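You operate a simulated robot arm through the tools that you are given. There is no shell and no other tool.

Carry out the task below with a simulated robot arm. There is one attempt and no reset: what you move stays moved.

JOB
Gauge the green-banded round fuse and stand it in its length's tray.
Fine: swing the arm aside again. Set down upright: what you pick out.

The check looks at the end state, three seconds after you hand in, the way a careful person would. Anything else that was tipped, shoved, dropped, spilled or broken makes it a failure.

ROBOT AND FRAMES
A 7-joint arm with a four-finger gripper, fixed in place. Base frame: the origin is at the foot of the arm, x ahead of it, y to its left, z up; the work surface is at about z = 0.85. Readings come in m, rad, newtons and seconds.
Its first joint turns from -1.204 to 3.002 rad. Payload 3.67 kg.
Tool frame: the origin (TCP) lies between the finger pads and is the grasp point; the fingertips stand 0.028 m ahead of it; z points along the fingers, y is the line along which they close. Largest opening 0.112 m; the body of the gripper starts 0.073 m behind the TCP.
Orientation is that of the tool frame in the base frame, as [roll, pitch, yaw] about the fixed x, y, z axes, in that order (R = Rz(yaw) Ry(pitch) Rx(roll)). With the fingers straight down and closing along the base's y, the tool's x points along the base's -x, its y along +y and its z along -z.

CONTROLS
- The arm moves only by the tool servo_tool. Its argument "plan" is one flat list of numbers, 7 for each row, row after row: the turn, a rotation vector about the tool's x, y, z in rad, then the shift along the tool's x, y, z in cm, then the closure, from 0 (fully open) to 1 (shut). In form: [wx, wy, wz, x, y, z, gripper, wx, wy, wz, x, y, z, gripper, ...]. A call has 1 to 20 rows; each row is the pose to reach, as a shift and turn from the pose commanded when the call began, along the tool's axes at that moment. A row lasts 0.2 s, in which the tool goes at most 0.05 m and 0.15 rad; a call with a longer step from one row to the next is refused whole, and so is a gripper value outside its range. A pose out of reach is approached as far as the arm can. The call stops where the force on the tool passes 40 N (or 10 N more than at its start, if that is more) or the arm is blocked; 0.2 s more then pass. Each finger halts on what it meets, pressing with about 41 N; the grip force reading is that of the motor and also rises with nothing between the fingers. The clock runs only during rows and for 0.2 s after the last one: add rows that repeat a pose to give the fingers time. The reply holds the time, the measured pose of the TCP, the force on the tool along the base axes, the opening and the grip force, in the units named above and with some noise, with the torque about the TCP (base axes, N m) and any sound that the robot's microphone picked up.
- Cameras (640 x 400 px; columns grow to the right, rows downward): "scene" is fixed at [0.0428, 0.6394, 1.5983]; the picture's right is [-0.86, -0.51, 0.00], its down [-0.23, 0.39, -0.89] and it looks along [0.46, -0.77, -0.45] (base axes); focal length 359 px, centre (320, 200). "wrist" rides on the gripper at [0.06, -0.018, -0.104] in the tool frame; the picture's right is [0.29, 0.96, 0.00], its down [-0.80, 0.24, -0.55] and it looks along [-0.53, 0.16, 0.83] (tool axes); focal length 234 px, centre (320, 200). There is no depth. A picture from a camera that has moved, and an enlarged one, comes with that camera's place and axes in the base frame and with its lens. The place of the scene camera against the robot may be out by one fixed shift of up to 0.025 m in any direction.
- get_image(camera): a new picture of that camera. The clock stands still meanwhile.
- raise_lower(by): slides the trunk up (or, below 0, down) by that many m; the arm rides with it, the base frame stays. It gives what a move gives, with no picture.
- zoom(camera, box): a new picture of the part [left, top, right, bottom] of that camera's present view, enlarged. The clock stands still meanwhile.
- finish_job(): hands the job in; it is judged then, once.

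Nothing tells you positions but the pictures and the camera data. Unless the task says otherwise, let go and move clear before handing in.

The tools are called after ">>>" by a JSON object that holds its "api" and its "payload". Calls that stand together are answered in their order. servo_tool: Moves the arm, as the interface text tells. Its arguments: {"type":"object","properties":{"plan":{"type":"array","items":{"type":"number"}}},"required":["plan"]} The other tools are called the same way: raise_lower (by) slides the trunk up or down; get_image (camera) takes a picture; zoom (camera, box) takes an enlarged picture of a part of a camera's view; finish_job () hands the job in.

At the start:

```text
time: 0.0
tcp_pos: [0.5985, -0.2453, 1.2554]
ee_rot: [-3.141, 0.003, 3.141]
wrist_force: [-0.3, 0.3, 0.1]
torque: [0.0, 0.04, -0.01]
gripper_width: 0.112
grasp_force: 0.0
trunk travel left (down, up): [-0.625, 0.215]
```

scene: 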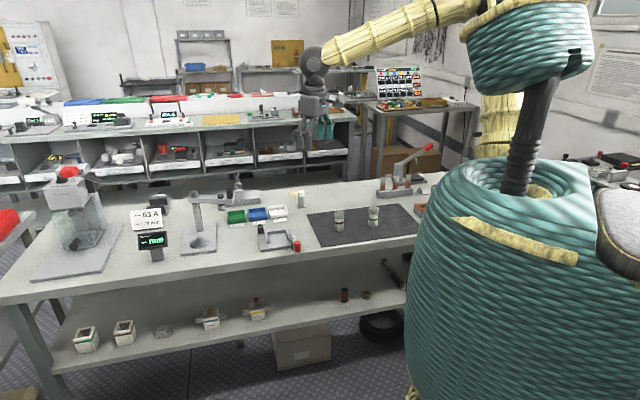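
wrist: 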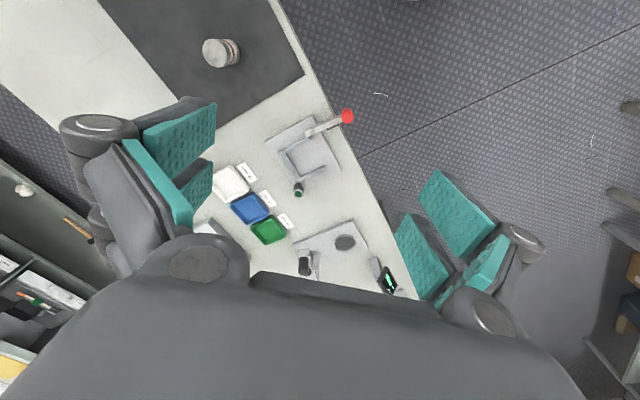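

I see a workbench with several fixtures (a press, a gauge with a display, three trays in green/blue/white, a clamp, a dark mat with two cylinders). I will zoom in to identify the green-banded fuse and the gauging device.

>>> {"api": "zoom", "payload": {"camera": "scene", "box": [120, 170, 320, 295]}}

>>> {"api": "zoom", "payload": {"camera": "scene", "box": [280, 130, 480, 255]}}

>>> {"api": "zoom", "payload": {"camera": "wrist", "box": [180, 100, 420, 300]}}

>>> {"api": "zoom", "payload": {"camera": "scene", "box": [50, 260, 420, 370]}}

```text
3.20 times, centred on (220, 232) of scene
camera zoom: at [0.0428, 0.6394, 1.5983], right [-0.86, -0.51, 0.0], down [-0.23, 0.39, -0.89], along [0.46, -0.77, -0.45], focal length 1148 px, centre (640, 96)
```

zoom: 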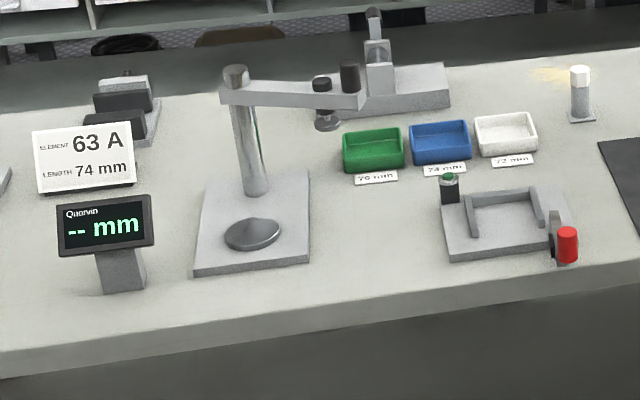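

```text
3.20 times, centred on (380, 192) of scene
camera zoom: at [0.0428, 0.6394, 1.5983], right [-0.86, -0.51, 0.0], down [-0.23, 0.39, -0.89], along [0.46, -0.77, -0.45], focal length 1148 px, centre (128, 224)
```

zoom: 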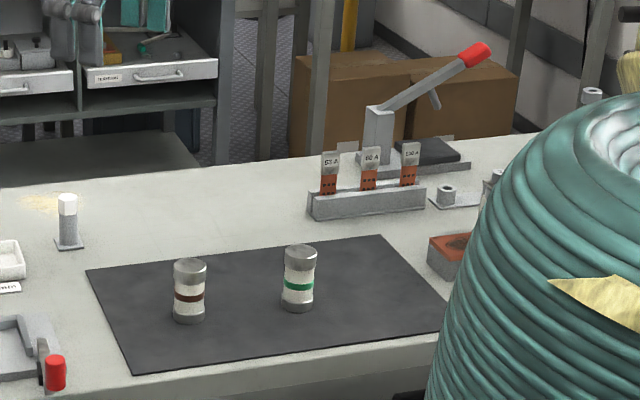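

```text
2.00 times, centred on (300, 200) of wrist
camera zoom: at [0.5399, -0.2613, 1.357], right [-0.29, 0.96, 0.0], down [0.8, 0.24, 0.55], along [0.53, 0.16, -0.83], focal length 468 px, centre (360, 200)
```

zoom: 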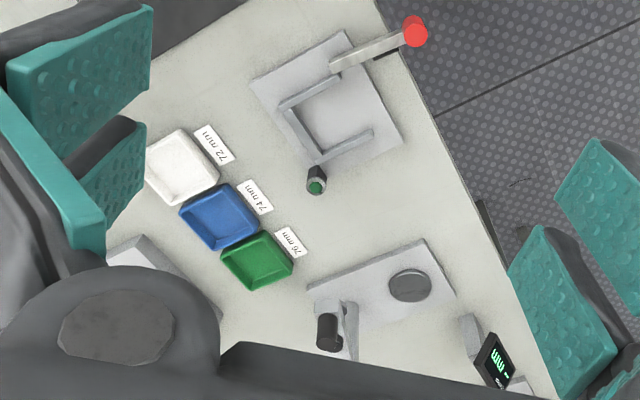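

```text
1.73 times, centred on (235, 315) of scene
camera zoom: at [0.0428, 0.6394, 1.5983], right [-0.86, -0.51, 0.0], down [-0.23, 0.39, -0.89], along [0.46, -0.77, -0.45], focal length 621 px, centre (467, 1)
```

zoom: 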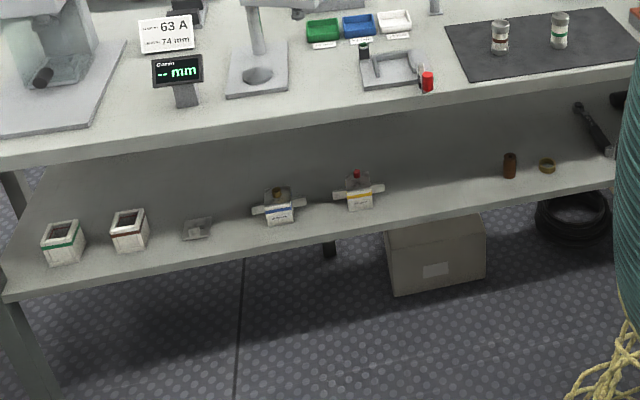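

The green-banded round fuse stands upright on the dark mat beside a brown-banded one. The gauge with the anvil disc and swing arm is further left, near the "-- mm" display. I'll zoom in further on the gauge and trays before moving.

>>> {"api": "zoom", "payload": {"camera": "scene", "box": [170, 180, 250, 260]}}

>>> {"api": "zoom", "payload": {"camera": "scene", "box": [215, 195, 305, 260]}}

>>> {"api": "zoom", "payload": {"camera": "wrist", "box": [260, 200, 420, 300]}}

>>> {"api": "zoom", "payload": {"camera": "scene", "box": [310, 180, 430, 255]}}

```text
5.00 times, centred on (210, 220) of scene
camera zoom: at [0.0428, 0.6394, 1.5983], right [-0.86, -0.51, 0.0], down [-0.23, 0.39, -0.89], along [0.46, -0.77, -0.45], focal length 1794 px, centre (870, 100)
```

zoom: 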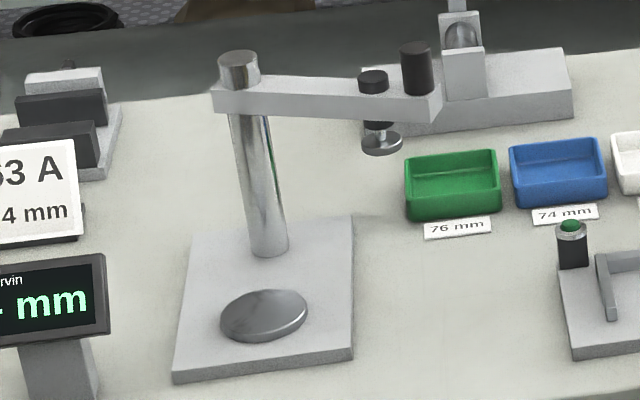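

```text
6.15 times, centred on (260, 228) of scene
camera zoom: at [0.0428, 0.6394, 1.5983], right [-0.86, -0.51, 0.0], down [-0.23, 0.39, -0.89], along [0.46, -0.77, -0.45], focal length 2208 px, centre (689, 31)
```

zoom: 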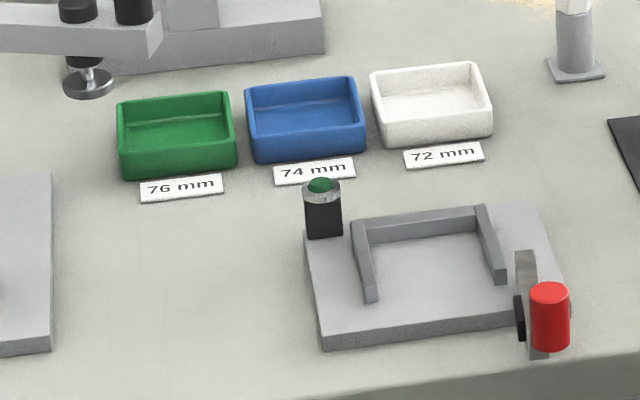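

```text
4.00 times, centred on (340, 250) of wrist
camera zoom: at [0.5399, -0.2613, 1.357], right [-0.29, 0.96, 0.0], down [0.8, 0.24, 0.55], along [0.53, 0.16, -0.83], focal length 937 px, centre (240, 0)
```

zoom: 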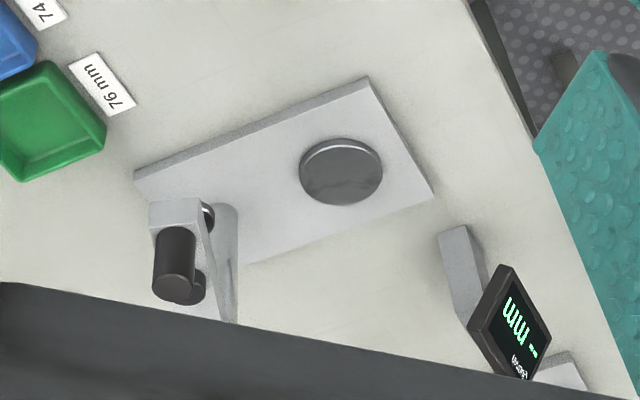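

```text
5.33 times, centred on (370, 218) of scene
camera zoom: at [0.0428, 0.6394, 1.5983], right [-0.86, -0.51, 0.0], down [-0.23, 0.39, -0.89], along [0.46, -0.77, -0.45], focal length 1914 px, centre (53, 107)
```

zoom: 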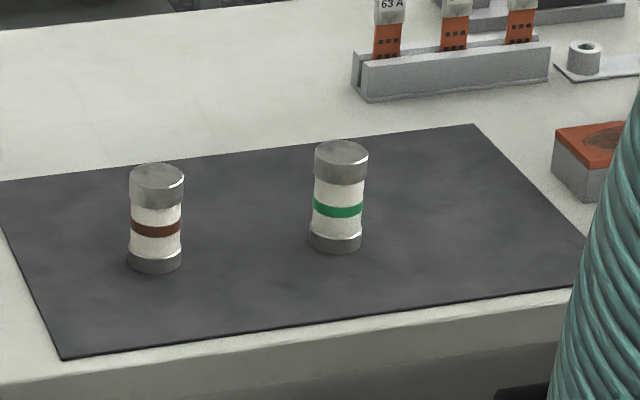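

The gauge has a swing arm (currently aside) with a plunger foot and a black handle, and a disc anvil on the base plate. I'll move the wrist camera nearer to the gauge to measure where everything stands.

>>> {"api": "servo_tool", "payload": {"plan": [0, 0, 0, -3, 2, 1, 0, 0, 0, 0, -6, 4, 2, 0, 0, 0, 0, -9, 6, 3, 0, 0, 0, 0, -12, 8, 4, 0, 0, 0, 0, -15, 10, 5, 0, 0, 0, 0, -15, 10, 5, 0]}}

>>> {"api": "get_image", "payload": {"camera": "wrist"}}

>>> {"api": "get_image", "payload": {"camera": "scene"}}

```text
time: 1.4
tcp_pos: [0.7483, -0.147, 1.2062]
ee_rot: [3.139, 0.002, 3.139]
wrist_force: [-0.7, -0.4, -0.6]
torque: [0.02, -0.02, -0.04]
gripper_width: 0.1118
grasp_force: 0.1
trunk travel left (down, up): [-0.625, 0.215]
```

```text
taken
camera wrist: at [0.689, -0.1619, 1.3087], right [-0.29, 0.96, 0.0], down [0.8, 0.24, 0.56], along [0.53, 0.16, -0.83], focal length 234 px, centre (320, 200)
```

wrist: 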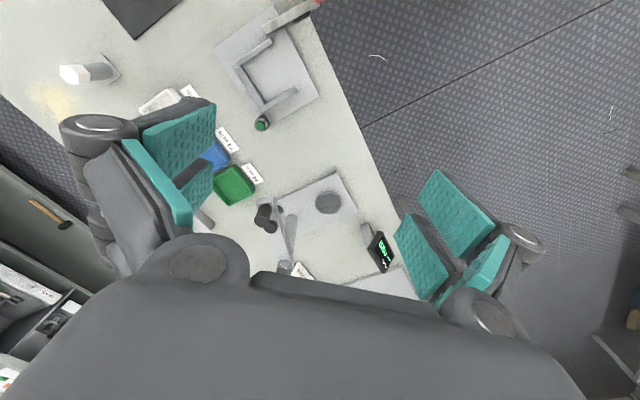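

```text
taken
```

scene: 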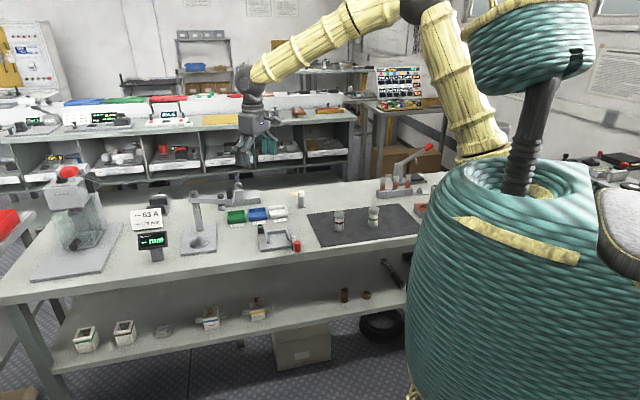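

The wrist camera now looks over the gauge region. I'll zoom for accurate pixel positions of the anvil, plunger, handle and trays.

>>> {"api": "zoom", "payload": {"camera": "wrist", "box": [210, 140, 370, 280]}}

>>> {"api": "zoom", "payload": {"camera": "wrist", "box": [240, 180, 340, 270]}}

```text
2.86 times, centred on (290, 210) of wrist
camera zoom: at [0.689, -0.1619, 1.3087], right [-0.29, 0.96, 0.0], down [0.8, 0.24, 0.56], along [0.53, 0.16, -0.83], focal length 669 px, centre (406, 171)
```

zoom: 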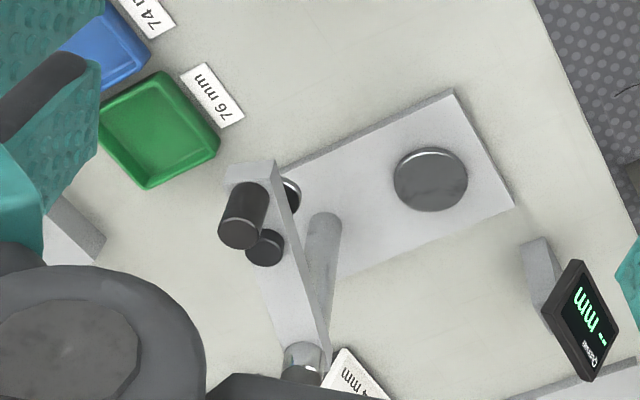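

```text
4.44 times, centred on (290, 225) of wrist
camera zoom: at [0.689, -0.1619, 1.3087], right [-0.29, 0.96, 0.0], down [0.8, 0.24, 0.56], along [0.53, 0.16, -0.83], focal length 1041 px, centre (453, 89)
```

zoom: 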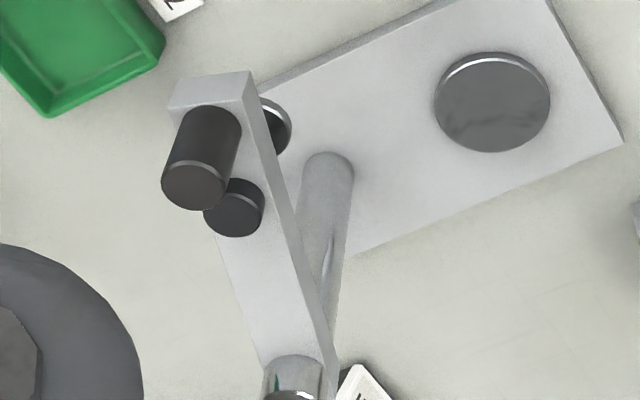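

The anvil sits near (0.975, −0.053, 0.865), the post near (1.045, −0.126), and the black handle near (0.93, −0.18) at z ≈ 0.99–1.03. Next I'll move the camera over the mat to locate the green-banded fuse precisely.

>>> {"api": "servo_tool", "payload": {"plan": [0, 0, 0, 2.73, -3.19, 0.46, 0, 0, 0, 0, 5.46, -6.38, 0.92, 0, 0, 0, 0, 8.2, -9.57, 1.4, 0, 0, 0, 0, 10.9, -12.76, 1.86, 0, 0, 0, 0, 13.65, -15.95, 2.3, 0, 0, 0, 0, 16.4, -19.15, 2.8, 0, 0, 0, 0, 19.1, -22.3, 3.2, 0, 0, 0, 0, 21.8, -25.5, 3.7, 0, 0, 0, 0, 24.6, -28.7, 4.2, 0, 0, 0, 0, 27.3, -31.9, 4.6, 0, 0, 0, 0, 30.0, -35.1, 5.1, 0, 0, 0, 0, 32.8, -38.3, 5.6, 0, 0, 0, 0, 32.8, -38.3, 5.6, 0]}}

>>> {"api": "get_image", "payload": {"camera": "wrist"}}

>>> {"api": "get_image", "payload": {"camera": "scene"}}

```text
time: 4.2
tcp_pos: [0.4205, -0.5272, 1.1474]
ee_rot: [-3.14, 0.0, -3.141]
wrist_force: [0.2, 0.4, 0.7]
torque: [-0.03, 0.01, 0.04]
gripper_width: 0.1121
grasp_force: 0.1
trunk travel left (down, up): [-0.625, 0.215]
```

```text
taken
camera wrist: at [0.362, -0.5433, 1.2504], right [-0.29, 0.96, 0.0], down [0.8, 0.24, 0.55], along [0.53, 0.16, -0.83], focal length 234 px, centre (320, 200)
```

wrist: 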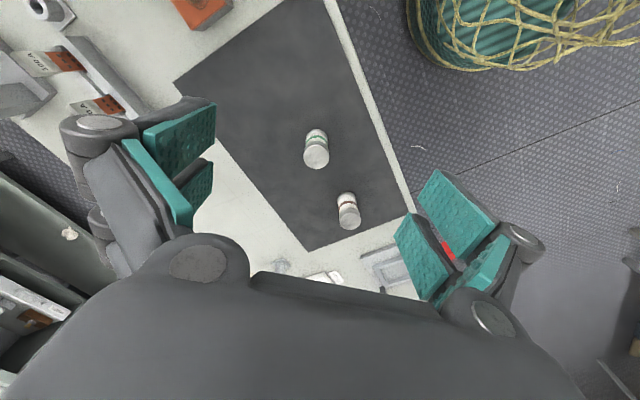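

```text
taken
```

scene: 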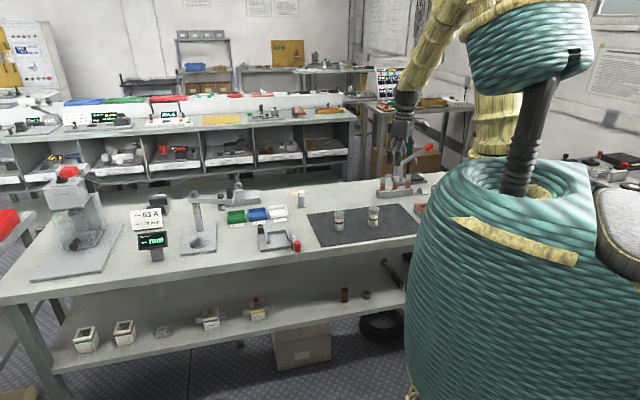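

>>> {"api": "zoom", "payload": {"camera": "wrist", "box": [270, 110, 390, 240]}}

```text
3.08 times, centred on (330, 175) of wrist
camera zoom: at [0.362, -0.5433, 1.2504], right [-0.29, 0.96, 0.0], down [0.8, 0.24, 0.55], along [0.53, 0.16, -0.83], focal length 720 px, centre (289, 277)
```

zoom: 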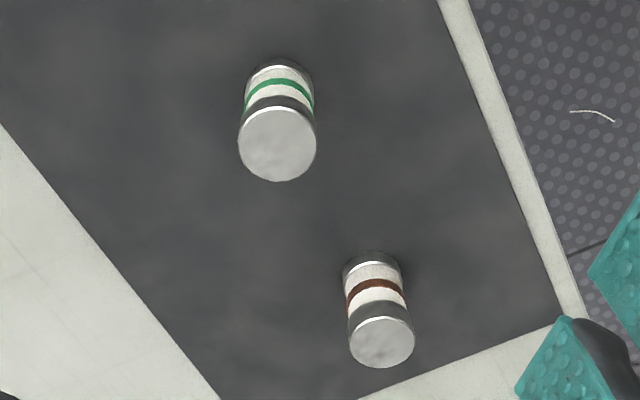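

The green-banded fuse's top is at about (0.497, −0.509), diameter about 38 mm, and the brown one is about 0.14 m away from it. I'll go over the green fuse at z ≈ 1.0 and check the alignment.

>>> {"api": "servo_tool", "payload": {"plan": [0, 0, 0, -1.9, 0.45, 3.0, 0, 0, 0, 0, -3.8, 0.9, 6.5, 0, 0, 0, 0, -5.7, 1.35, 10.5, 0, 0, 0, 0, -7.6, 1.8, 13.0, 0, 0, 0, 0, -7.6, 1.8, 14.7, 0, 0, 0, 0, -7.6, 1.8, 14.7, 0]}}

>>> {"api": "get_image", "payload": {"camera": "wrist"}}

>>> {"api": "zoom", "payload": {"camera": "scene", "box": [310, 160, 430, 255]}}

```text
time: 5.6
tcp_pos: [0.4973, -0.5113, 1.0013]
ee_rot: [-3.14, 0.001, 3.141]
wrist_force: [0.2, 0.2, -0.8]
torque: [0.01, -0.02, 0.01]
gripper_width: 0.112
grasp_force: 0.1
trunk travel left (down, up): [-0.625, 0.215]
```

```text
taken
camera wrist: at [0.438, -0.5265, 1.1036], right [-0.29, 0.96, 0.0], down [0.8, 0.24, 0.55], along [0.53, 0.16, -0.83], focal length 234 px, centre (320, 200)
```

wrist: 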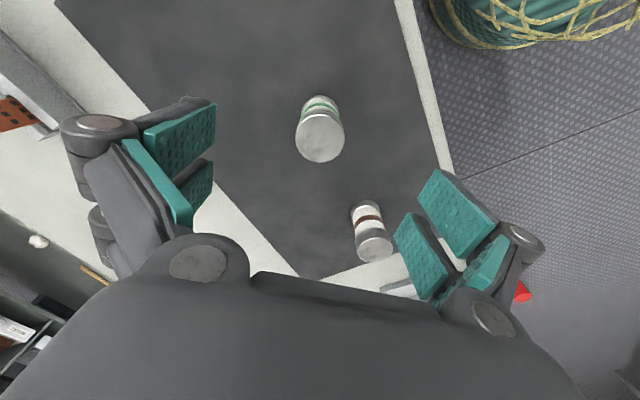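

```text
4.21 times, centred on (370, 208) of scene
camera zoom: at [0.0428, 0.6394, 1.5983], right [-0.86, -0.51, 0.0], down [-0.23, 0.39, -0.89], along [0.46, -0.77, -0.45], focal length 1511 px, centre (110, 168)
```

zoom: 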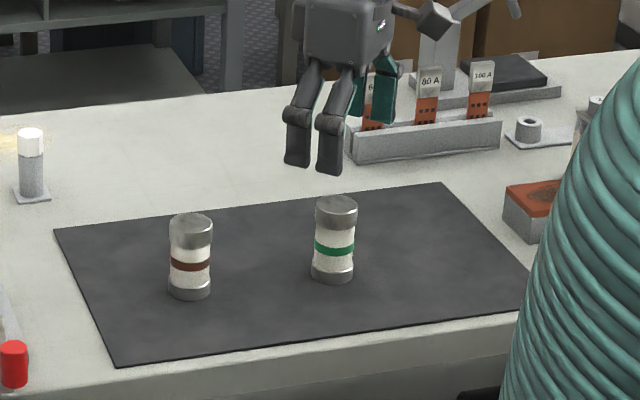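

The fuse lies about 2 mm from the TCP axis. I'll descend with the fingers open to z ≈ 0.905 and stop there to check before closing.

>>> {"api": "servo_tool", "payload": {"plan": [0, 0, 0, 0.2, 0.15, 3.5, 0, 0, 0, 0, 0.2, 0.15, 7.0, 0, 0, 0, 0, 0.2, 0.15, 9.0, 0, 0, 0, 0, 0.2, 0.15, 9.6, 0, 0, 0, 0, 0.2, 0.15, 9.6, 0.3, 0, 0, 0, 0.2, 0.15, 9.6, 0.5, 0, 0, 0, 0.2, 0.15, 9.6, 0.5]}}

>>> {"api": "get_image", "payload": {"camera": "wrist"}}

>>> {"api": "zoom", "payload": {"camera": "scene", "box": [310, 160, 430, 255]}}

```text
time: 7.2
tcp_pos: [0.4946, -0.5095, 0.9055]
ee_rot: [-3.141, 0.002, -3.141]
wrist_force: [-0.1, -0.7, -0.7]
torque: [-0.01, 0.02, 0.0]
gripper_width: 0.0558
grasp_force: 0.2
trunk travel left (down, up): [-0.625, 0.215]
```

```text
taken
camera wrist: at [0.4361, -0.5253, 1.008], right [-0.29, 0.96, 0.0], down [0.8, 0.24, 0.55], along [0.53, 0.16, -0.83], focal length 234 px, centre (320, 200)
```

wrist: 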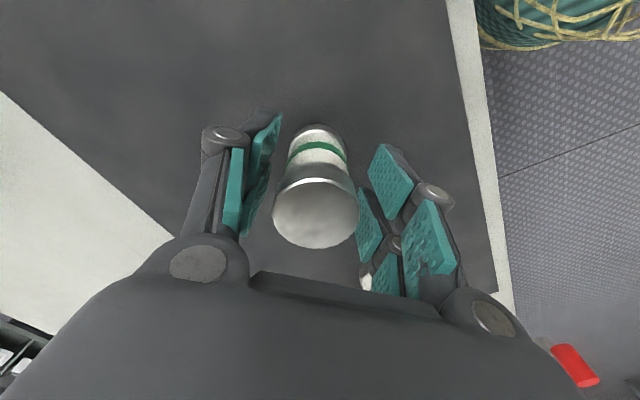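

```text
4.21 times, centred on (370, 208) of scene
camera zoom: at [0.0428, 0.6394, 1.5983], right [-0.86, -0.51, 0.0], down [-0.23, 0.39, -0.89], along [0.46, -0.77, -0.45], focal length 1511 px, centre (110, 168)
```

zoom: 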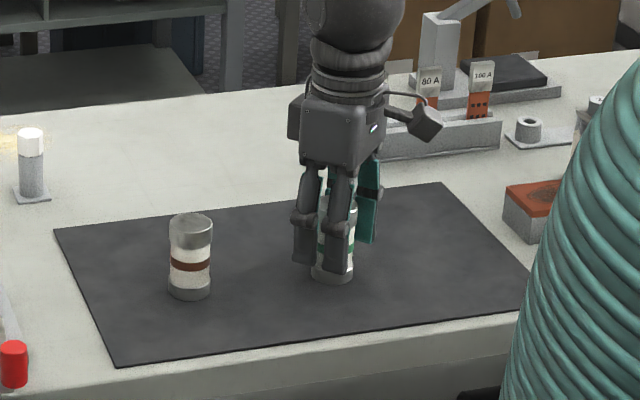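

The fuse is centred between the pads. I'll close the gripper gently and let it settle.

>>> {"api": "servo_tool", "payload": {"plan": [0, 0, 0, 0, 0, 0, 0.6, 0, 0, 0, 0, 0, 0, 0.66, 0, 0, 0, 0, 0, 0, 0.72, 0, 0, 0, 0, 0, 0, 0.85, 0, 0, 0, 0, 0, 0, 1.0, 0, 0, 0, 0, 0, 0, 1.0]}}

```text
time: 8.6
tcp_pos: [0.4948, -0.5092, 0.9049]
ee_rot: [3.141, 0.001, 3.141]
wrist_force: [0.5, -0.6, -0.8]
torque: [0.02, 0.02, 0.01]
gripper_width: 0.0336
grasp_force: 40.7
trunk travel left (down, up): [-0.625, 0.215]
```

Gripped with 33.6 mm opening and 41 N. I'll lift it straight up and check.

>>> {"api": "servo_tool", "payload": {"plan": [0, 0, 0, 0, 0, -0.5, 1.0, 0, 0, 0, 0, 0, -2, 1.0, 0, 0, 0, 0, 0, -5, 1.0, 0, 0, 0, 0, 0, -9, 1.0, 0, 0, 0, 0, 0, -13, 1.0, 0, 0, 0, 0, 0, -17, 1.0, 0, 0, 0, 0, 0, -20, 1.0, 0, 0, 0, 0, 0, -20, 1.0]}}

>>> {"api": "get_image", "payload": {"camera": "wrist"}}

>>> {"api": "zoom", "payload": {"camera": "scene", "box": [310, 110, 430, 255]}}

```text
time: 10.4
tcp_pos: [0.4983, -0.5081, 1.1037]
ee_rot: [-3.141, -0.001, -3.141]
wrist_force: [0.1, -0.2, -1.8]
torque: [0.02, 0.02, 0.0]
gripper_width: 0.0333
grasp_force: 41.0
trunk travel left (down, up): [-0.625, 0.215]
```

```text
taken
camera wrist: at [0.4383, -0.525, 1.2068], right [-0.29, 0.96, 0.0], down [0.8, 0.24, 0.55], along [0.53, 0.16, -0.83], focal length 234 px, centre (320, 200)
```

wrist: 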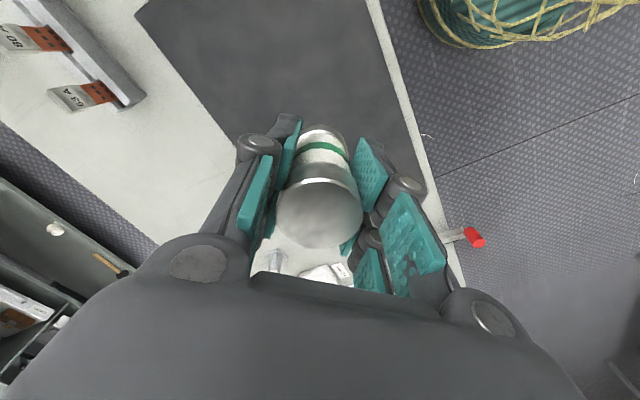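

```text
2.76 times, centred on (370, 182) of scene
camera zoom: at [0.0428, 0.6394, 1.5983], right [-0.86, -0.51, 0.0], down [-0.23, 0.39, -0.89], along [0.46, -0.77, -0.45], focal length 990 px, centre (182, 248)
```

zoom: 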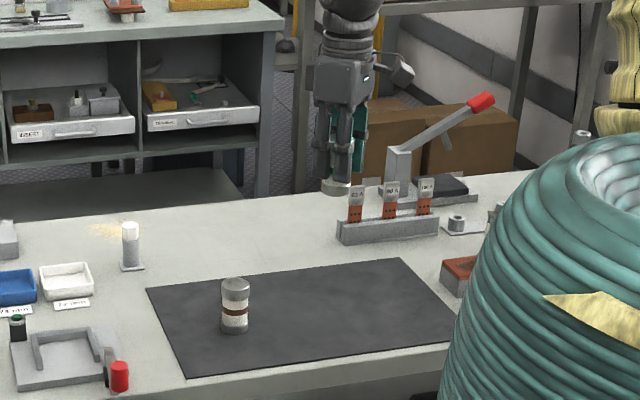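

The fuse is held upright with its bottom about 5.3 cm below the TCP. I'll carry it at height to a spot short of the gauge and look again.

>>> {"api": "servo_tool", "payload": {"plan": [0, 0, 0, -1.5, 1.9, 0, 1, 0, 0, 0, -4, 5, 0, 1, 0, 0, 0, -6.7, 8.3, 0, 1, 0, 0, 0, -9.4, 11.6, 0, 1, 0, 0, 0, -12.1, 14.9, 0, 1, 0, 0, 0, -14.8, 18.3, 0, 1, 0, 0, 0, -17.5, 21.7, 0, 1, 0, 0, 0, -20.2, 25, 0, 1, 0, 0, 0, -22.9, 28.4, 0, 1, 0, 0, 0, -25.6, 31.7, 0, 1, 0, 0, 0, -28.3, 35.1, 0, 1, 0, 0, 0, -31, 38.4, 0, 1, 0, 0, 0, -33.7, 41.8, 0, 1, 0, 0, 0, -35.7, 44.2, 0, 1, 0, 0, 0, -37.2, 46.1, 0, 1, 0, 0, 0, -37.2, 46.1, 0, 1]}}

>>> {"api": "get_image", "payload": {"camera": "wrist"}}

>>> {"api": "get_image", "payload": {"camera": "scene"}}

```text
time: 13.8
tcp_pos: [0.8678, -0.0476, 1.1068]
ee_rot: [-3.141, 0.002, -3.139]
wrist_force: [0.7, -0.2, -2.4]
torque: [0.02, -0.01, -0.01]
gripper_width: 0.0332
grasp_force: 40.9
trunk travel left (down, up): [-0.625, 0.215]
```

```text
taken
camera wrist: at [0.8085, -0.0638, 1.2085], right [-0.29, 0.96, 0.0], down [0.8, 0.24, 0.55], along [0.53, 0.16, -0.83], focal length 234 px, centre (320, 200)
```

wrist: 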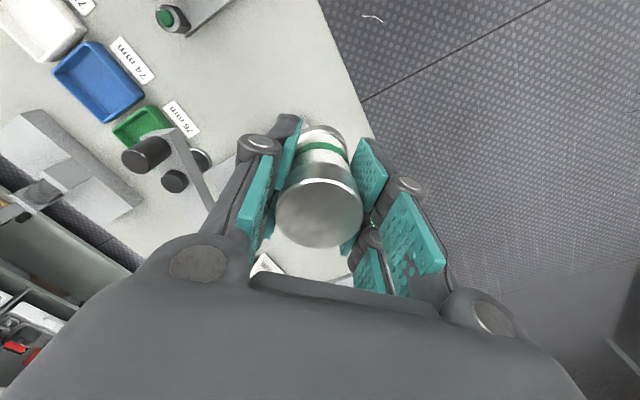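

```text
taken
```

scene: 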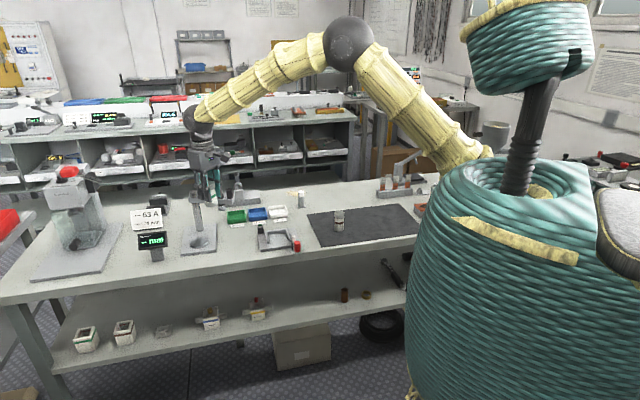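

The gauge arm, plunger knob and trays are visible from here. I'll zoom to refine their positions.

>>> {"api": "zoom", "payload": {"camera": "wrist", "box": [100, 90, 240, 220]}}

>>> {"api": "zoom", "payload": {"camera": "wrist", "box": [0, 0, 220, 160]}}

>>> {"api": "zoom", "payload": {"camera": "scene", "box": [160, 130, 290, 260]}}

```text
3.08 times, centred on (170, 155) of wrist
camera zoom: at [0.8085, -0.0638, 1.2085], right [-0.29, 0.96, 0.0], down [0.8, 0.24, 0.55], along [0.53, 0.16, -0.83], focal length 720 px, centre (782, 338)
```

zoom: 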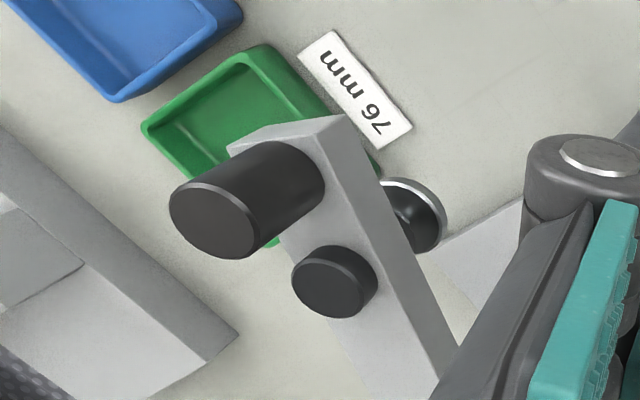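

```text
2.50 times, centred on (110, 80) of wrist
camera zoom: at [0.8085, -0.0638, 1.2085], right [-0.29, 0.96, 0.0], down [0.8, 0.24, 0.55], along [0.53, 0.16, -0.83], focal length 585 px, centre (845, 500)
```

zoom: 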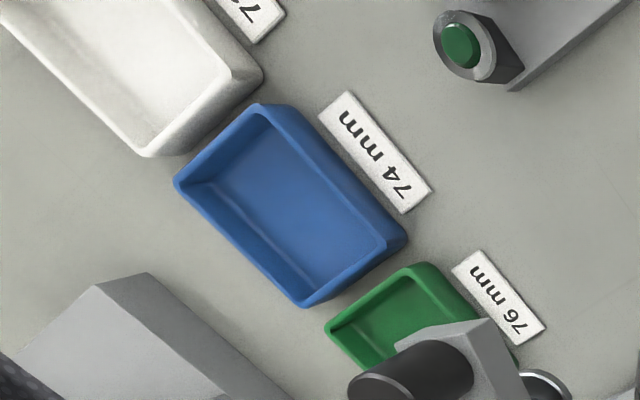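

```text
3.08 times, centred on (225, 195) of scene
camera zoom: at [0.0428, 0.6394, 1.5983], right [-0.86, -0.51, 0.0], down [-0.23, 0.39, -0.89], along [0.46, -0.77, -0.45], focal length 1104 px, centre (612, 215)
```

zoom: 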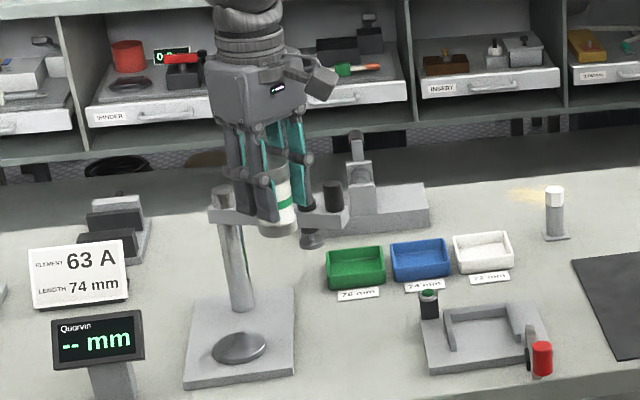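

Refined estimates: handle top (0.924, −0.181, 1.038), plunger cap (0.956, −0.167, 1.011), post (1.045, −0.126), anvil (0.976, −0.053, 0.864). The arm therefore needs roughly a 71° swing. I'll move the fuse above the anvil and check.

>>> {"api": "servo_tool", "payload": {"plan": [0, 0, 0, -3, -0.15, 0, 1, 0, 0, 0, -6, -0.3, 0, 1, 0, 0, 0, -9, -0.45, 0, 1, 0, 0, 0, -10.8, -0.55, 0, 1, 0, 0, 0, -10.8, -0.55, 0, 1]}}

>>> {"api": "get_image", "payload": {"camera": "wrist"}}

>>> {"api": "zoom", "payload": {"camera": "scene", "box": [140, 130, 270, 260]}}

```text
time: 15.0
tcp_pos: [0.976, -0.0532, 1.1077]
ee_rot: [3.141, 0.001, 3.141]
wrist_force: [0.7, 0.7, -2.1]
torque: [0.0, 0.02, 0.03]
gripper_width: 0.0335
grasp_force: 41.2
trunk travel left (down, up): [-0.625, 0.215]
```

```text
taken
camera wrist: at [0.9166, -0.0691, 1.2101], right [-0.29, 0.96, 0.0], down [0.8, 0.24, 0.55], along [0.53, 0.16, -0.83], focal length 234 px, centre (320, 200)
```

wrist: 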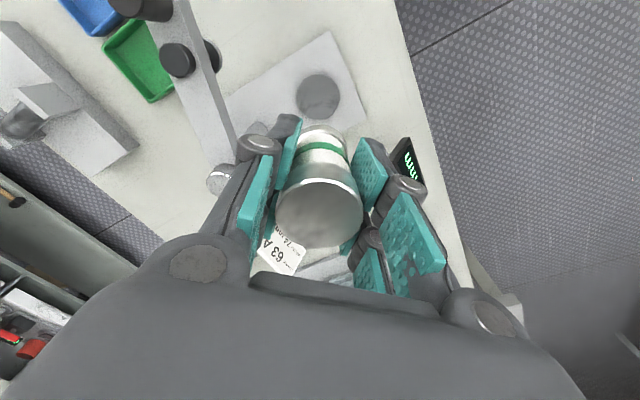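

```text
3.08 times, centred on (205, 195) of scene
camera zoom: at [0.0428, 0.6394, 1.5983], right [-0.86, -0.51, 0.0], down [-0.23, 0.39, -0.89], along [0.46, -0.77, -0.45], focal length 1104 px, centre (674, 215)
```

zoom: 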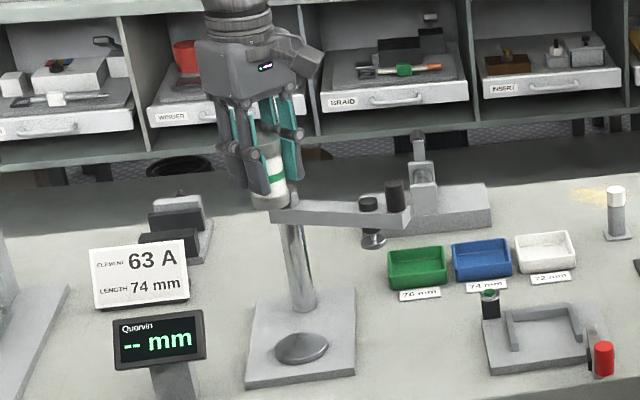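

The anvil is visible just beyond the held fuse. One zoom to pin its centre before lowering.

>>> {"api": "zoom", "payload": {"camera": "wrist", "box": [260, 50, 380, 150]}}

>>> {"api": "zoom", "payload": {"camera": "wrist", "box": [60, 0, 260, 210]}}

```text
4.00 times, centred on (320, 100) of wrist
camera zoom: at [0.9166, -0.0691, 1.2101], right [-0.29, 0.96, 0.0], down [0.8, 0.24, 0.55], along [0.53, 0.16, -0.83], focal length 937 px, centre (320, 600)
```

zoom: 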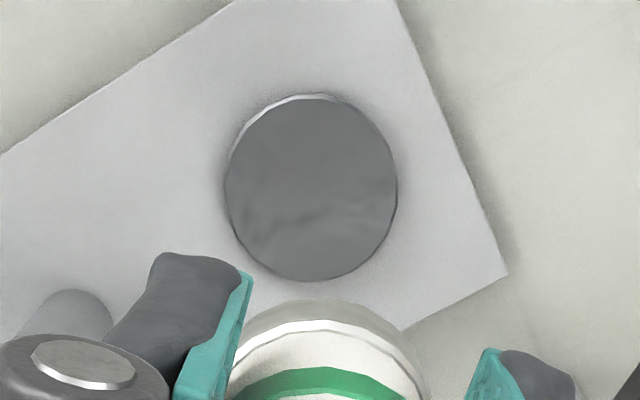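

```text
1.90 times, centred on (160, 105) of wrist
camera zoom: at [0.9166, -0.0691, 1.2101], right [-0.29, 0.96, 0.0], down [0.8, 0.24, 0.55], along [0.53, 0.16, -0.83], focal length 446 px, centre (625, 381)
```

zoom: 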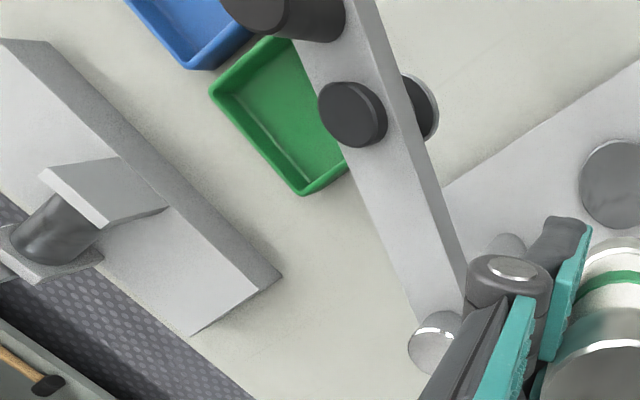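

The anvil centre is confirmed at (0.976, −0.0535), directly below. I'll lower the fuse to just above it.

>>> {"api": "servo_tool", "payload": {"plan": [0, 0, 0, 0, 0, 3.5, 1, 0, 0, 0, 0, 0, 7, 1, 0, 0, 0, 0, 0, 10.5, 1, 0, 0, 0, 0, 0, 14, 1, 0, 0, 0, 0, 0, 16, 1, 0, 0, 0, 0, 0, 17.2, 1, 0, 0, 0, 0, 0, 17.2, 1]}}

>>> {"api": "zoom", "payload": {"camera": "scene", "box": [160, 170, 250, 260]}}

>>> {"api": "get_image", "payload": {"camera": "wrist"}}

```text
time: 16.6
tcp_pos: [0.9749, -0.0534, 0.9334]
ee_rot: [3.141, 0.002, -3.14]
wrist_force: [-0.3, -0.2, -1.4]
torque: [0.0, 0.0, -0.01]
gripper_width: 0.0331
grasp_force: 41.2
trunk travel left (down, up): [-0.625, 0.215]
```

```text
4.44 times, centred on (205, 215) of scene
camera zoom: at [0.0428, 0.6394, 1.5983], right [-0.86, -0.51, 0.0], down [-0.23, 0.39, -0.89], along [0.46, -0.77, -0.45], focal length 1595 px, centre (831, 133)
```

zoom: 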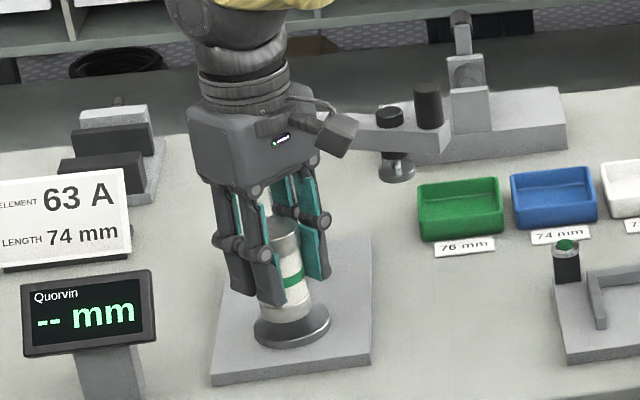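

```text
taken
camera wrist: at [0.9162, -0.0694, 1.0362], right [-0.29, 0.96, 0.0], down [0.8, 0.24, 0.55], along [0.53, 0.16, -0.83], focal length 234 px, centre (320, 200)
```

wrist: 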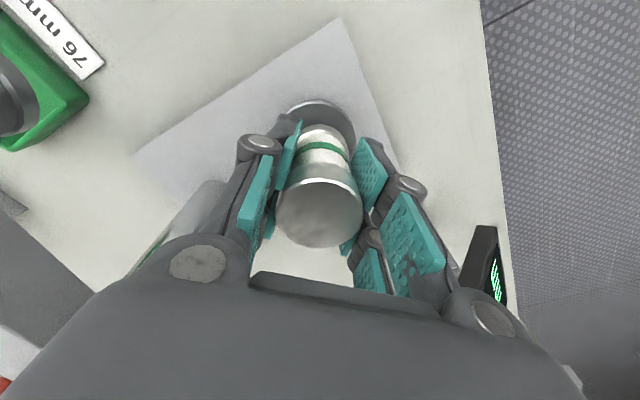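

The fuse hangs just above the disc, centred. I'll lower in small steps and watch for contact.

>>> {"api": "servo_tool", "payload": {"plan": [0, 0, 0, 0, 0, 0.4, 1, 0, 0, 0, 0, 0, 0.8, 1, 0, 0, 0, 0, 0, 1.1, 1, 0, 0, 0, 0, 0, 1.3, 1, 0, 0, 0, 0, 0, 1.3, 1]}}

>>> {"api": "zoom", "payload": {"camera": "scene", "box": [180, 195, 240, 255]}}

```text
time: 17.8
tcp_pos: [0.9767, -0.0532, 0.922]
ee_rot: [3.141, 0.002, 3.142]
wrist_force: [3.2, -1.0, 6.9]
torque: [-0.02, -0.05, -0.04]
gripper_width: 0.0336
grasp_force: 41.3
trunk travel left (down, up): [-0.625, 0.215]
```

```text
6.67 times, centred on (210, 225) of scene
camera zoom: at [0.0428, 0.6394, 1.5983], right [-0.86, -0.51, 0.0], down [-0.23, 0.39, -0.89], along [0.46, -0.77, -0.45], focal length 2392 px, centre (1053, 33)
```

zoom: 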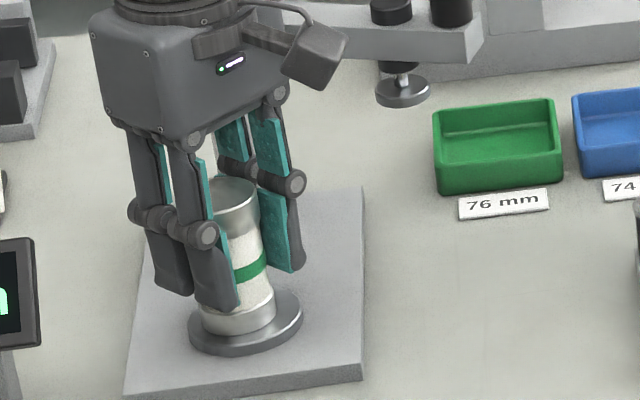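

The fuse has touched down (≈8 N, TCP z 0.922). I'll relieve the load slightly, open the fingers, then rise straight up.

>>> {"api": "servo_tool", "payload": {"plan": [0, 0, 0, 0, 0, -0.1, 1, 0, 0, 0, 0, 0, -0.1, 0.8, 0, 0, 0, 0, 0, -0.1, 0.66, 0, 0, 0, 0, 0, -0.1, 0.6, 0, 0, 0, 0, 0, -0.1, 0.5, 0, 0, 0, 0, 0, -0.1, 0.4, 0, 0, 0, 0, 0, -0.1, 0.4]}}

>>> {"api": "get_image", "payload": {"camera": "wrist"}}

>>> {"api": "zoom", "payload": {"camera": "scene", "box": [180, 195, 240, 255]}}

```text
time: 19.4
tcp_pos: [0.9752, -0.0522, 0.9231]
ee_rot: [-3.141, 0.0, 3.14]
wrist_force: [-0.3, 0.3, 0.7]
torque: [-0.02, 0.04, 0.0]
gripper_width: 0.0671
grasp_force: 0.1
trunk travel left (down, up): [-0.625, 0.215]
```

```text
taken
camera wrist: at [0.916, -0.0694, 1.0248], right [-0.29, 0.96, 0.0], down [0.8, 0.24, 0.55], along [0.53, 0.16, -0.83], focal length 234 px, centre (320, 200)
```

wrist: 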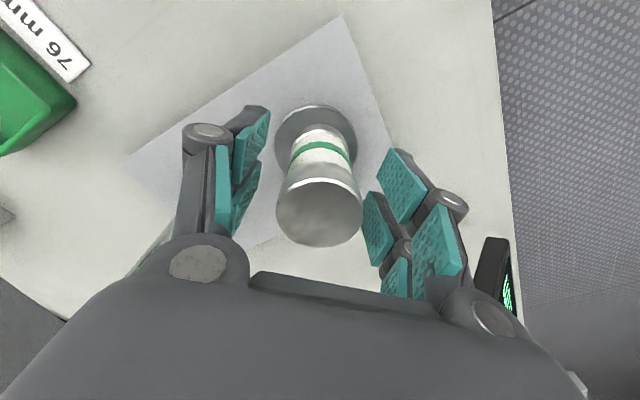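

```text
6.67 times, centred on (210, 225) of scene
camera zoom: at [0.0428, 0.6394, 1.5983], right [-0.86, -0.51, 0.0], down [-0.23, 0.39, -0.89], along [0.46, -0.77, -0.45], focal length 2392 px, centre (1053, 33)
```

zoom: 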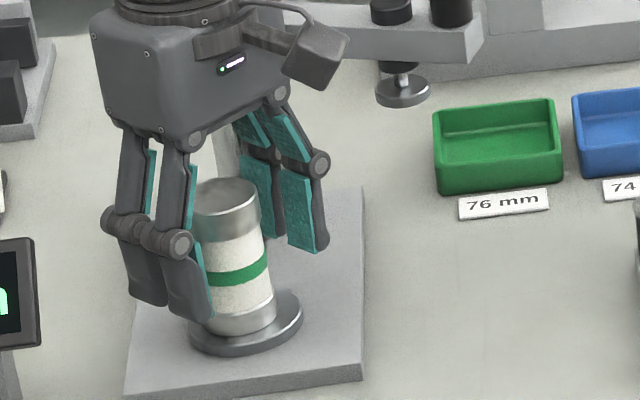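

The fuse stands freely on the anvil. I'll rise straight up clear of everything.

>>> {"api": "servo_tool", "payload": {"plan": [0, 0, 0, 0, 0, -1, 0.4, 0, 0, 0, 0, 0, -4, 0.4, 0, 0, 0, 0, 0, -8, 0.4, 0, 0, 0, 0, 0, -12, 0.4, 0, 0, 0, 0, 0, -16, 0.4, 0, 0, 0, 0, 0, -20, 0.4, 0, 0, 0, 0, 0, -20, 0.4]}}

>>> {"api": "get_image", "payload": {"camera": "wrist"}}

>>> {"api": "zoom", "payload": {"camera": "scene", "box": [160, 170, 250, 260]}}

```text
time: 21.0
tcp_pos: [0.9747, -0.0525, 1.1216]
ee_rot: [3.141, 0.0, -3.141]
wrist_force: [1.0, -0.9, -0.4]
torque: [0.01, 0.01, 0.0]
gripper_width: 0.0671
grasp_force: 0.0
trunk travel left (down, up): [-0.625, 0.215]
```

```text
taken
camera wrist: at [0.9167, -0.0686, 1.2232], right [-0.29, 0.96, 0.0], down [0.8, 0.24, 0.55], along [0.53, 0.16, -0.83], focal length 234 px, centre (320, 200)
```

wrist: 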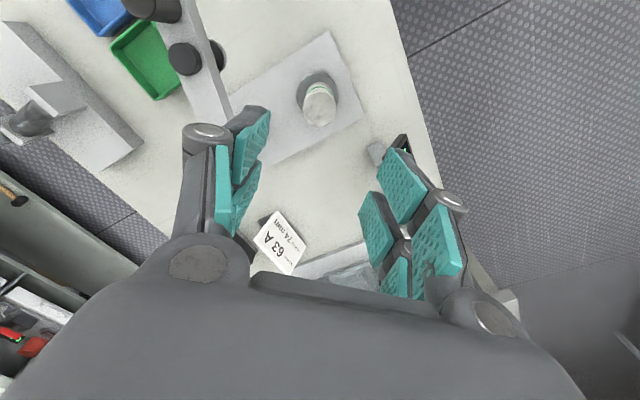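

```text
4.44 times, centred on (205, 215) of scene
camera zoom: at [0.0428, 0.6394, 1.5983], right [-0.86, -0.51, 0.0], down [-0.23, 0.39, -0.89], along [0.46, -0.77, -0.45], focal length 1595 px, centre (831, 133)
```

zoom: 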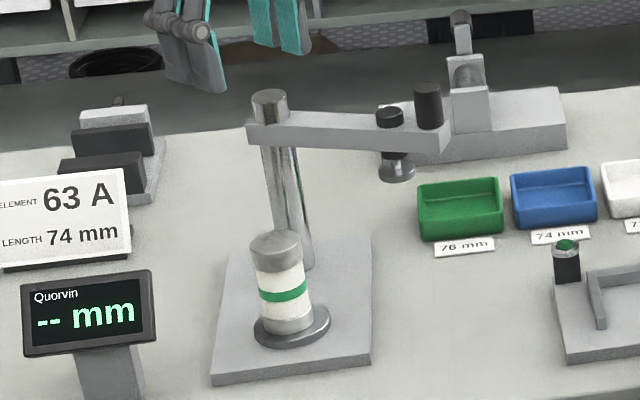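

The fuse stands centred on the anvil and the gauge arm is still aside. I'll move above the black handle and turn the tool so the fingers close across the gauge arm.

>>> {"api": "servo_tool", "payload": {"plan": [0, 0, -0.08, 1.0, -2.5, 0, 0.4, 0, 0, -0.16, 2.0, -5.1, 0, 0.4, 0, 0, -0.25, 3.0, -7.7, 0, 0.4, 0, 0, -0.34, 4.0, -10.3, 0, 0.4, 0, 0, -0.4276, 5.07, -12.85, 0, 0.4, 0, 0, -0.4276, 5.07, -12.85, 0, 0.4]}}

>>> {"api": "get_image", "payload": {"camera": "wrist"}}

>>> {"api": "zoom", "payload": {"camera": "scene", "box": [180, 150, 280, 240]}}

```text
time: 22.4
tcp_pos: [0.924, -0.1807, 1.1189]
ee_rot: [-3.14, 0.001, -2.715]
wrist_force: [-0.1, 0.0, -0.8]
torque: [0.01, 0.0, -0.04]
gripper_width: 0.0672
grasp_force: 0.0
trunk travel left (down, up): [-0.625, 0.215]
```

```text
taken
camera wrist: at [0.878, -0.2199, 1.2222], right [-0.66, 0.75, 0.0], down [0.63, 0.55, 0.55], along [0.42, 0.36, -0.83], focal length 234 px, centre (320, 200)
```

wrist: 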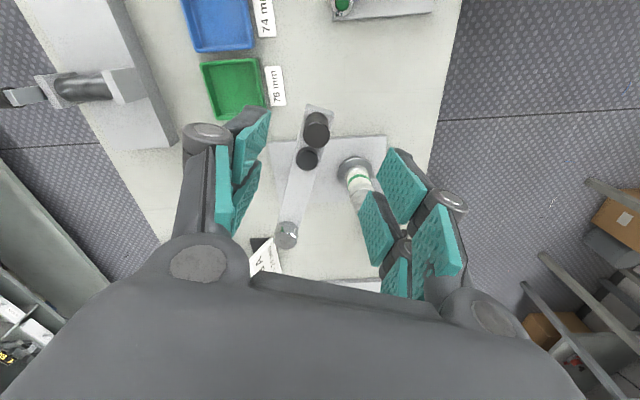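

```text
4.44 times, centred on (230, 195) of scene
camera zoom: at [0.0428, 0.6394, 1.5983], right [-0.86, -0.51, 0.0], down [-0.23, 0.39, -0.89], along [0.46, -0.77, -0.45], focal length 1595 px, centre (720, 222)
```

zoom: 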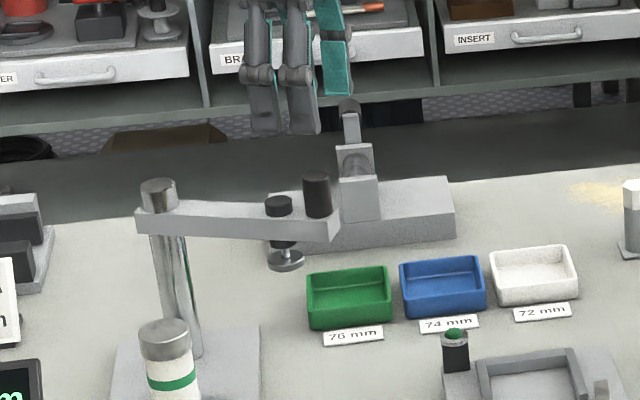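

>>> {"api": "zoom", "payload": {"camera": "wrist", "box": [250, 80, 390, 260]}}

>>> {"api": "zoom", "payload": {"camera": "wrist", "box": [170, 0, 350, 130]}}

```text
2.22 times, centred on (320, 170) of wrist
camera zoom: at [0.878, -0.2199, 1.2222], right [-0.66, 0.75, 0.0], down [0.63, 0.55, 0.55], along [0.42, 0.36, -0.83], focal length 520 px, centre (320, 267)
```

zoom: 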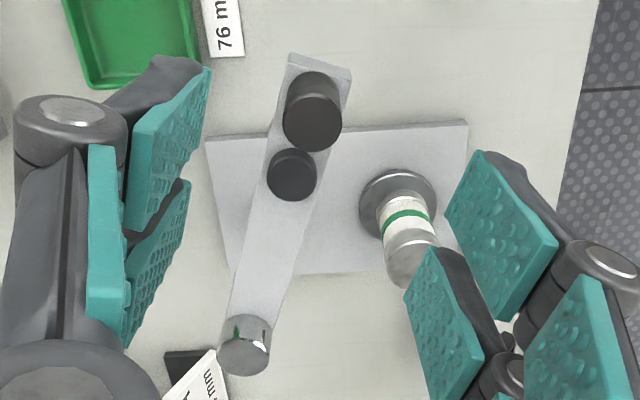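

```text
3.08 times, centred on (260, 65) of wrist
camera zoom: at [0.878, -0.2199, 1.2222], right [-0.66, 0.75, 0.0], down [0.63, 0.55, 0.55], along [0.42, 0.36, -0.83], focal length 720 px, centre (505, 615)
```

zoom: 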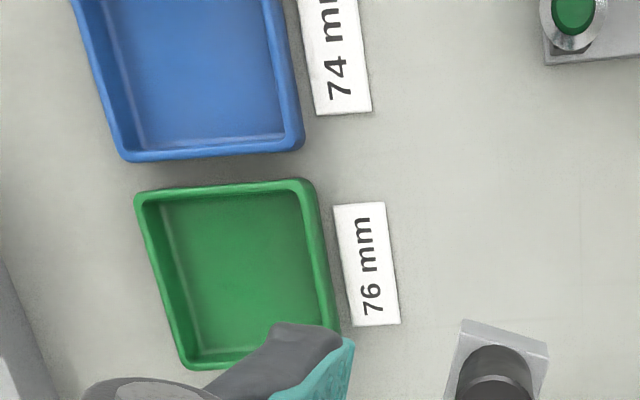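

The handle is within 2 mm of the TCP axis and the tool is aligned with the gauge arm. I'll descend around the handle and then close gently.

>>> {"api": "servo_tool", "payload": {"plan": [0, 0, 0, -0.05, -0.23, 3, 0.4, 0, 0, 0, -0.05, -0.23, 6, 0.4, 0, 0, 0, -0.05, -0.23, 7.7, 0.4, 0, 0, 0, -0.05, -0.23, 8.4, 0.4, 0, 0, 0, -0.05, -0.23, 8.4, 0.5, 0, 0, 0, -0.05, -0.23, 8.4, 0.6, 0, 0, 0, -0.05, -0.23, 8.4, 0.6]}}

>>> {"api": "get_image", "payload": {"camera": "wrist"}}

>>> {"api": "zoom", "payload": {"camera": "scene", "box": [180, 170, 270, 250]}}

```text
time: 24.0
tcp_pos: [0.9265, -0.183, 1.0381]
ee_rot: [-3.141, 0.001, -2.713]
wrist_force: [-1.0, 0.1, -0.5]
torque: [0.0, 0.01, -0.02]
gripper_width: 0.0447
grasp_force: 0.0
trunk travel left (down, up): [-0.625, 0.215]
```

```text
taken
camera wrist: at [0.8798, -0.2225, 1.1403], right [-0.66, 0.75, 0.0], down [0.63, 0.55, 0.55], along [0.42, 0.36, -0.83], focal length 234 px, centre (320, 200)
```

wrist: 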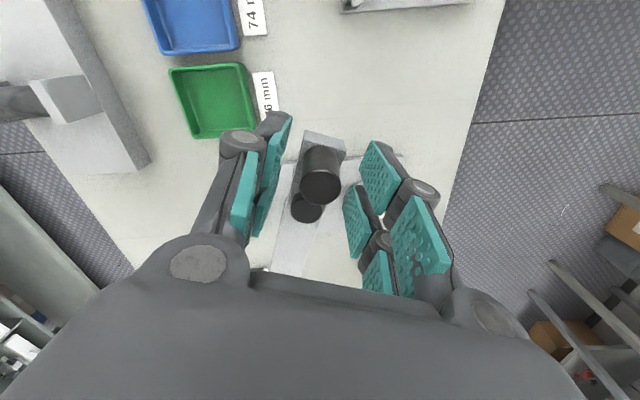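

```text
5.00 times, centred on (225, 210) of scene
camera zoom: at [0.0428, 0.6394, 1.5983], right [-0.86, -0.51, 0.0], down [-0.23, 0.39, -0.89], along [0.46, -0.77, -0.45], focal length 1794 px, centre (795, 150)
```

zoom: 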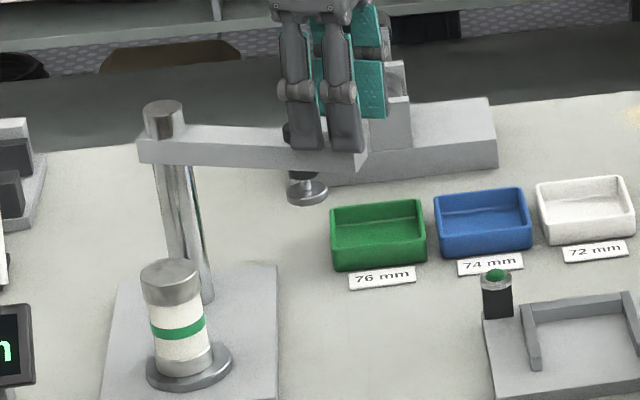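

The handle is exactly between the fingers. Now I'll close on it.

>>> {"api": "servo_tool", "payload": {"plan": [0, 0, 0, 0, 0, 0, 0.7, 0, 0, 0, 0, 0, 0, 0.78, 0, 0, 0, 0, 0, 0, 0.85, 0, 0, 0, 0, 0, 0, 1.0, 0, 0, 0, 0, 0, 0, 1.0]}}

```text
time: 25.2
tcp_pos: [0.9259, -0.183, 1.0373]
ee_rot: [-3.141, -0.002, -2.715]
wrist_force: [-0.5, 0.3, -0.6]
torque: [-0.01, -0.02, 0.02]
gripper_width: 0.0182
grasp_force: 44.8
trunk travel left (down, up): [-0.625, 0.215]
```

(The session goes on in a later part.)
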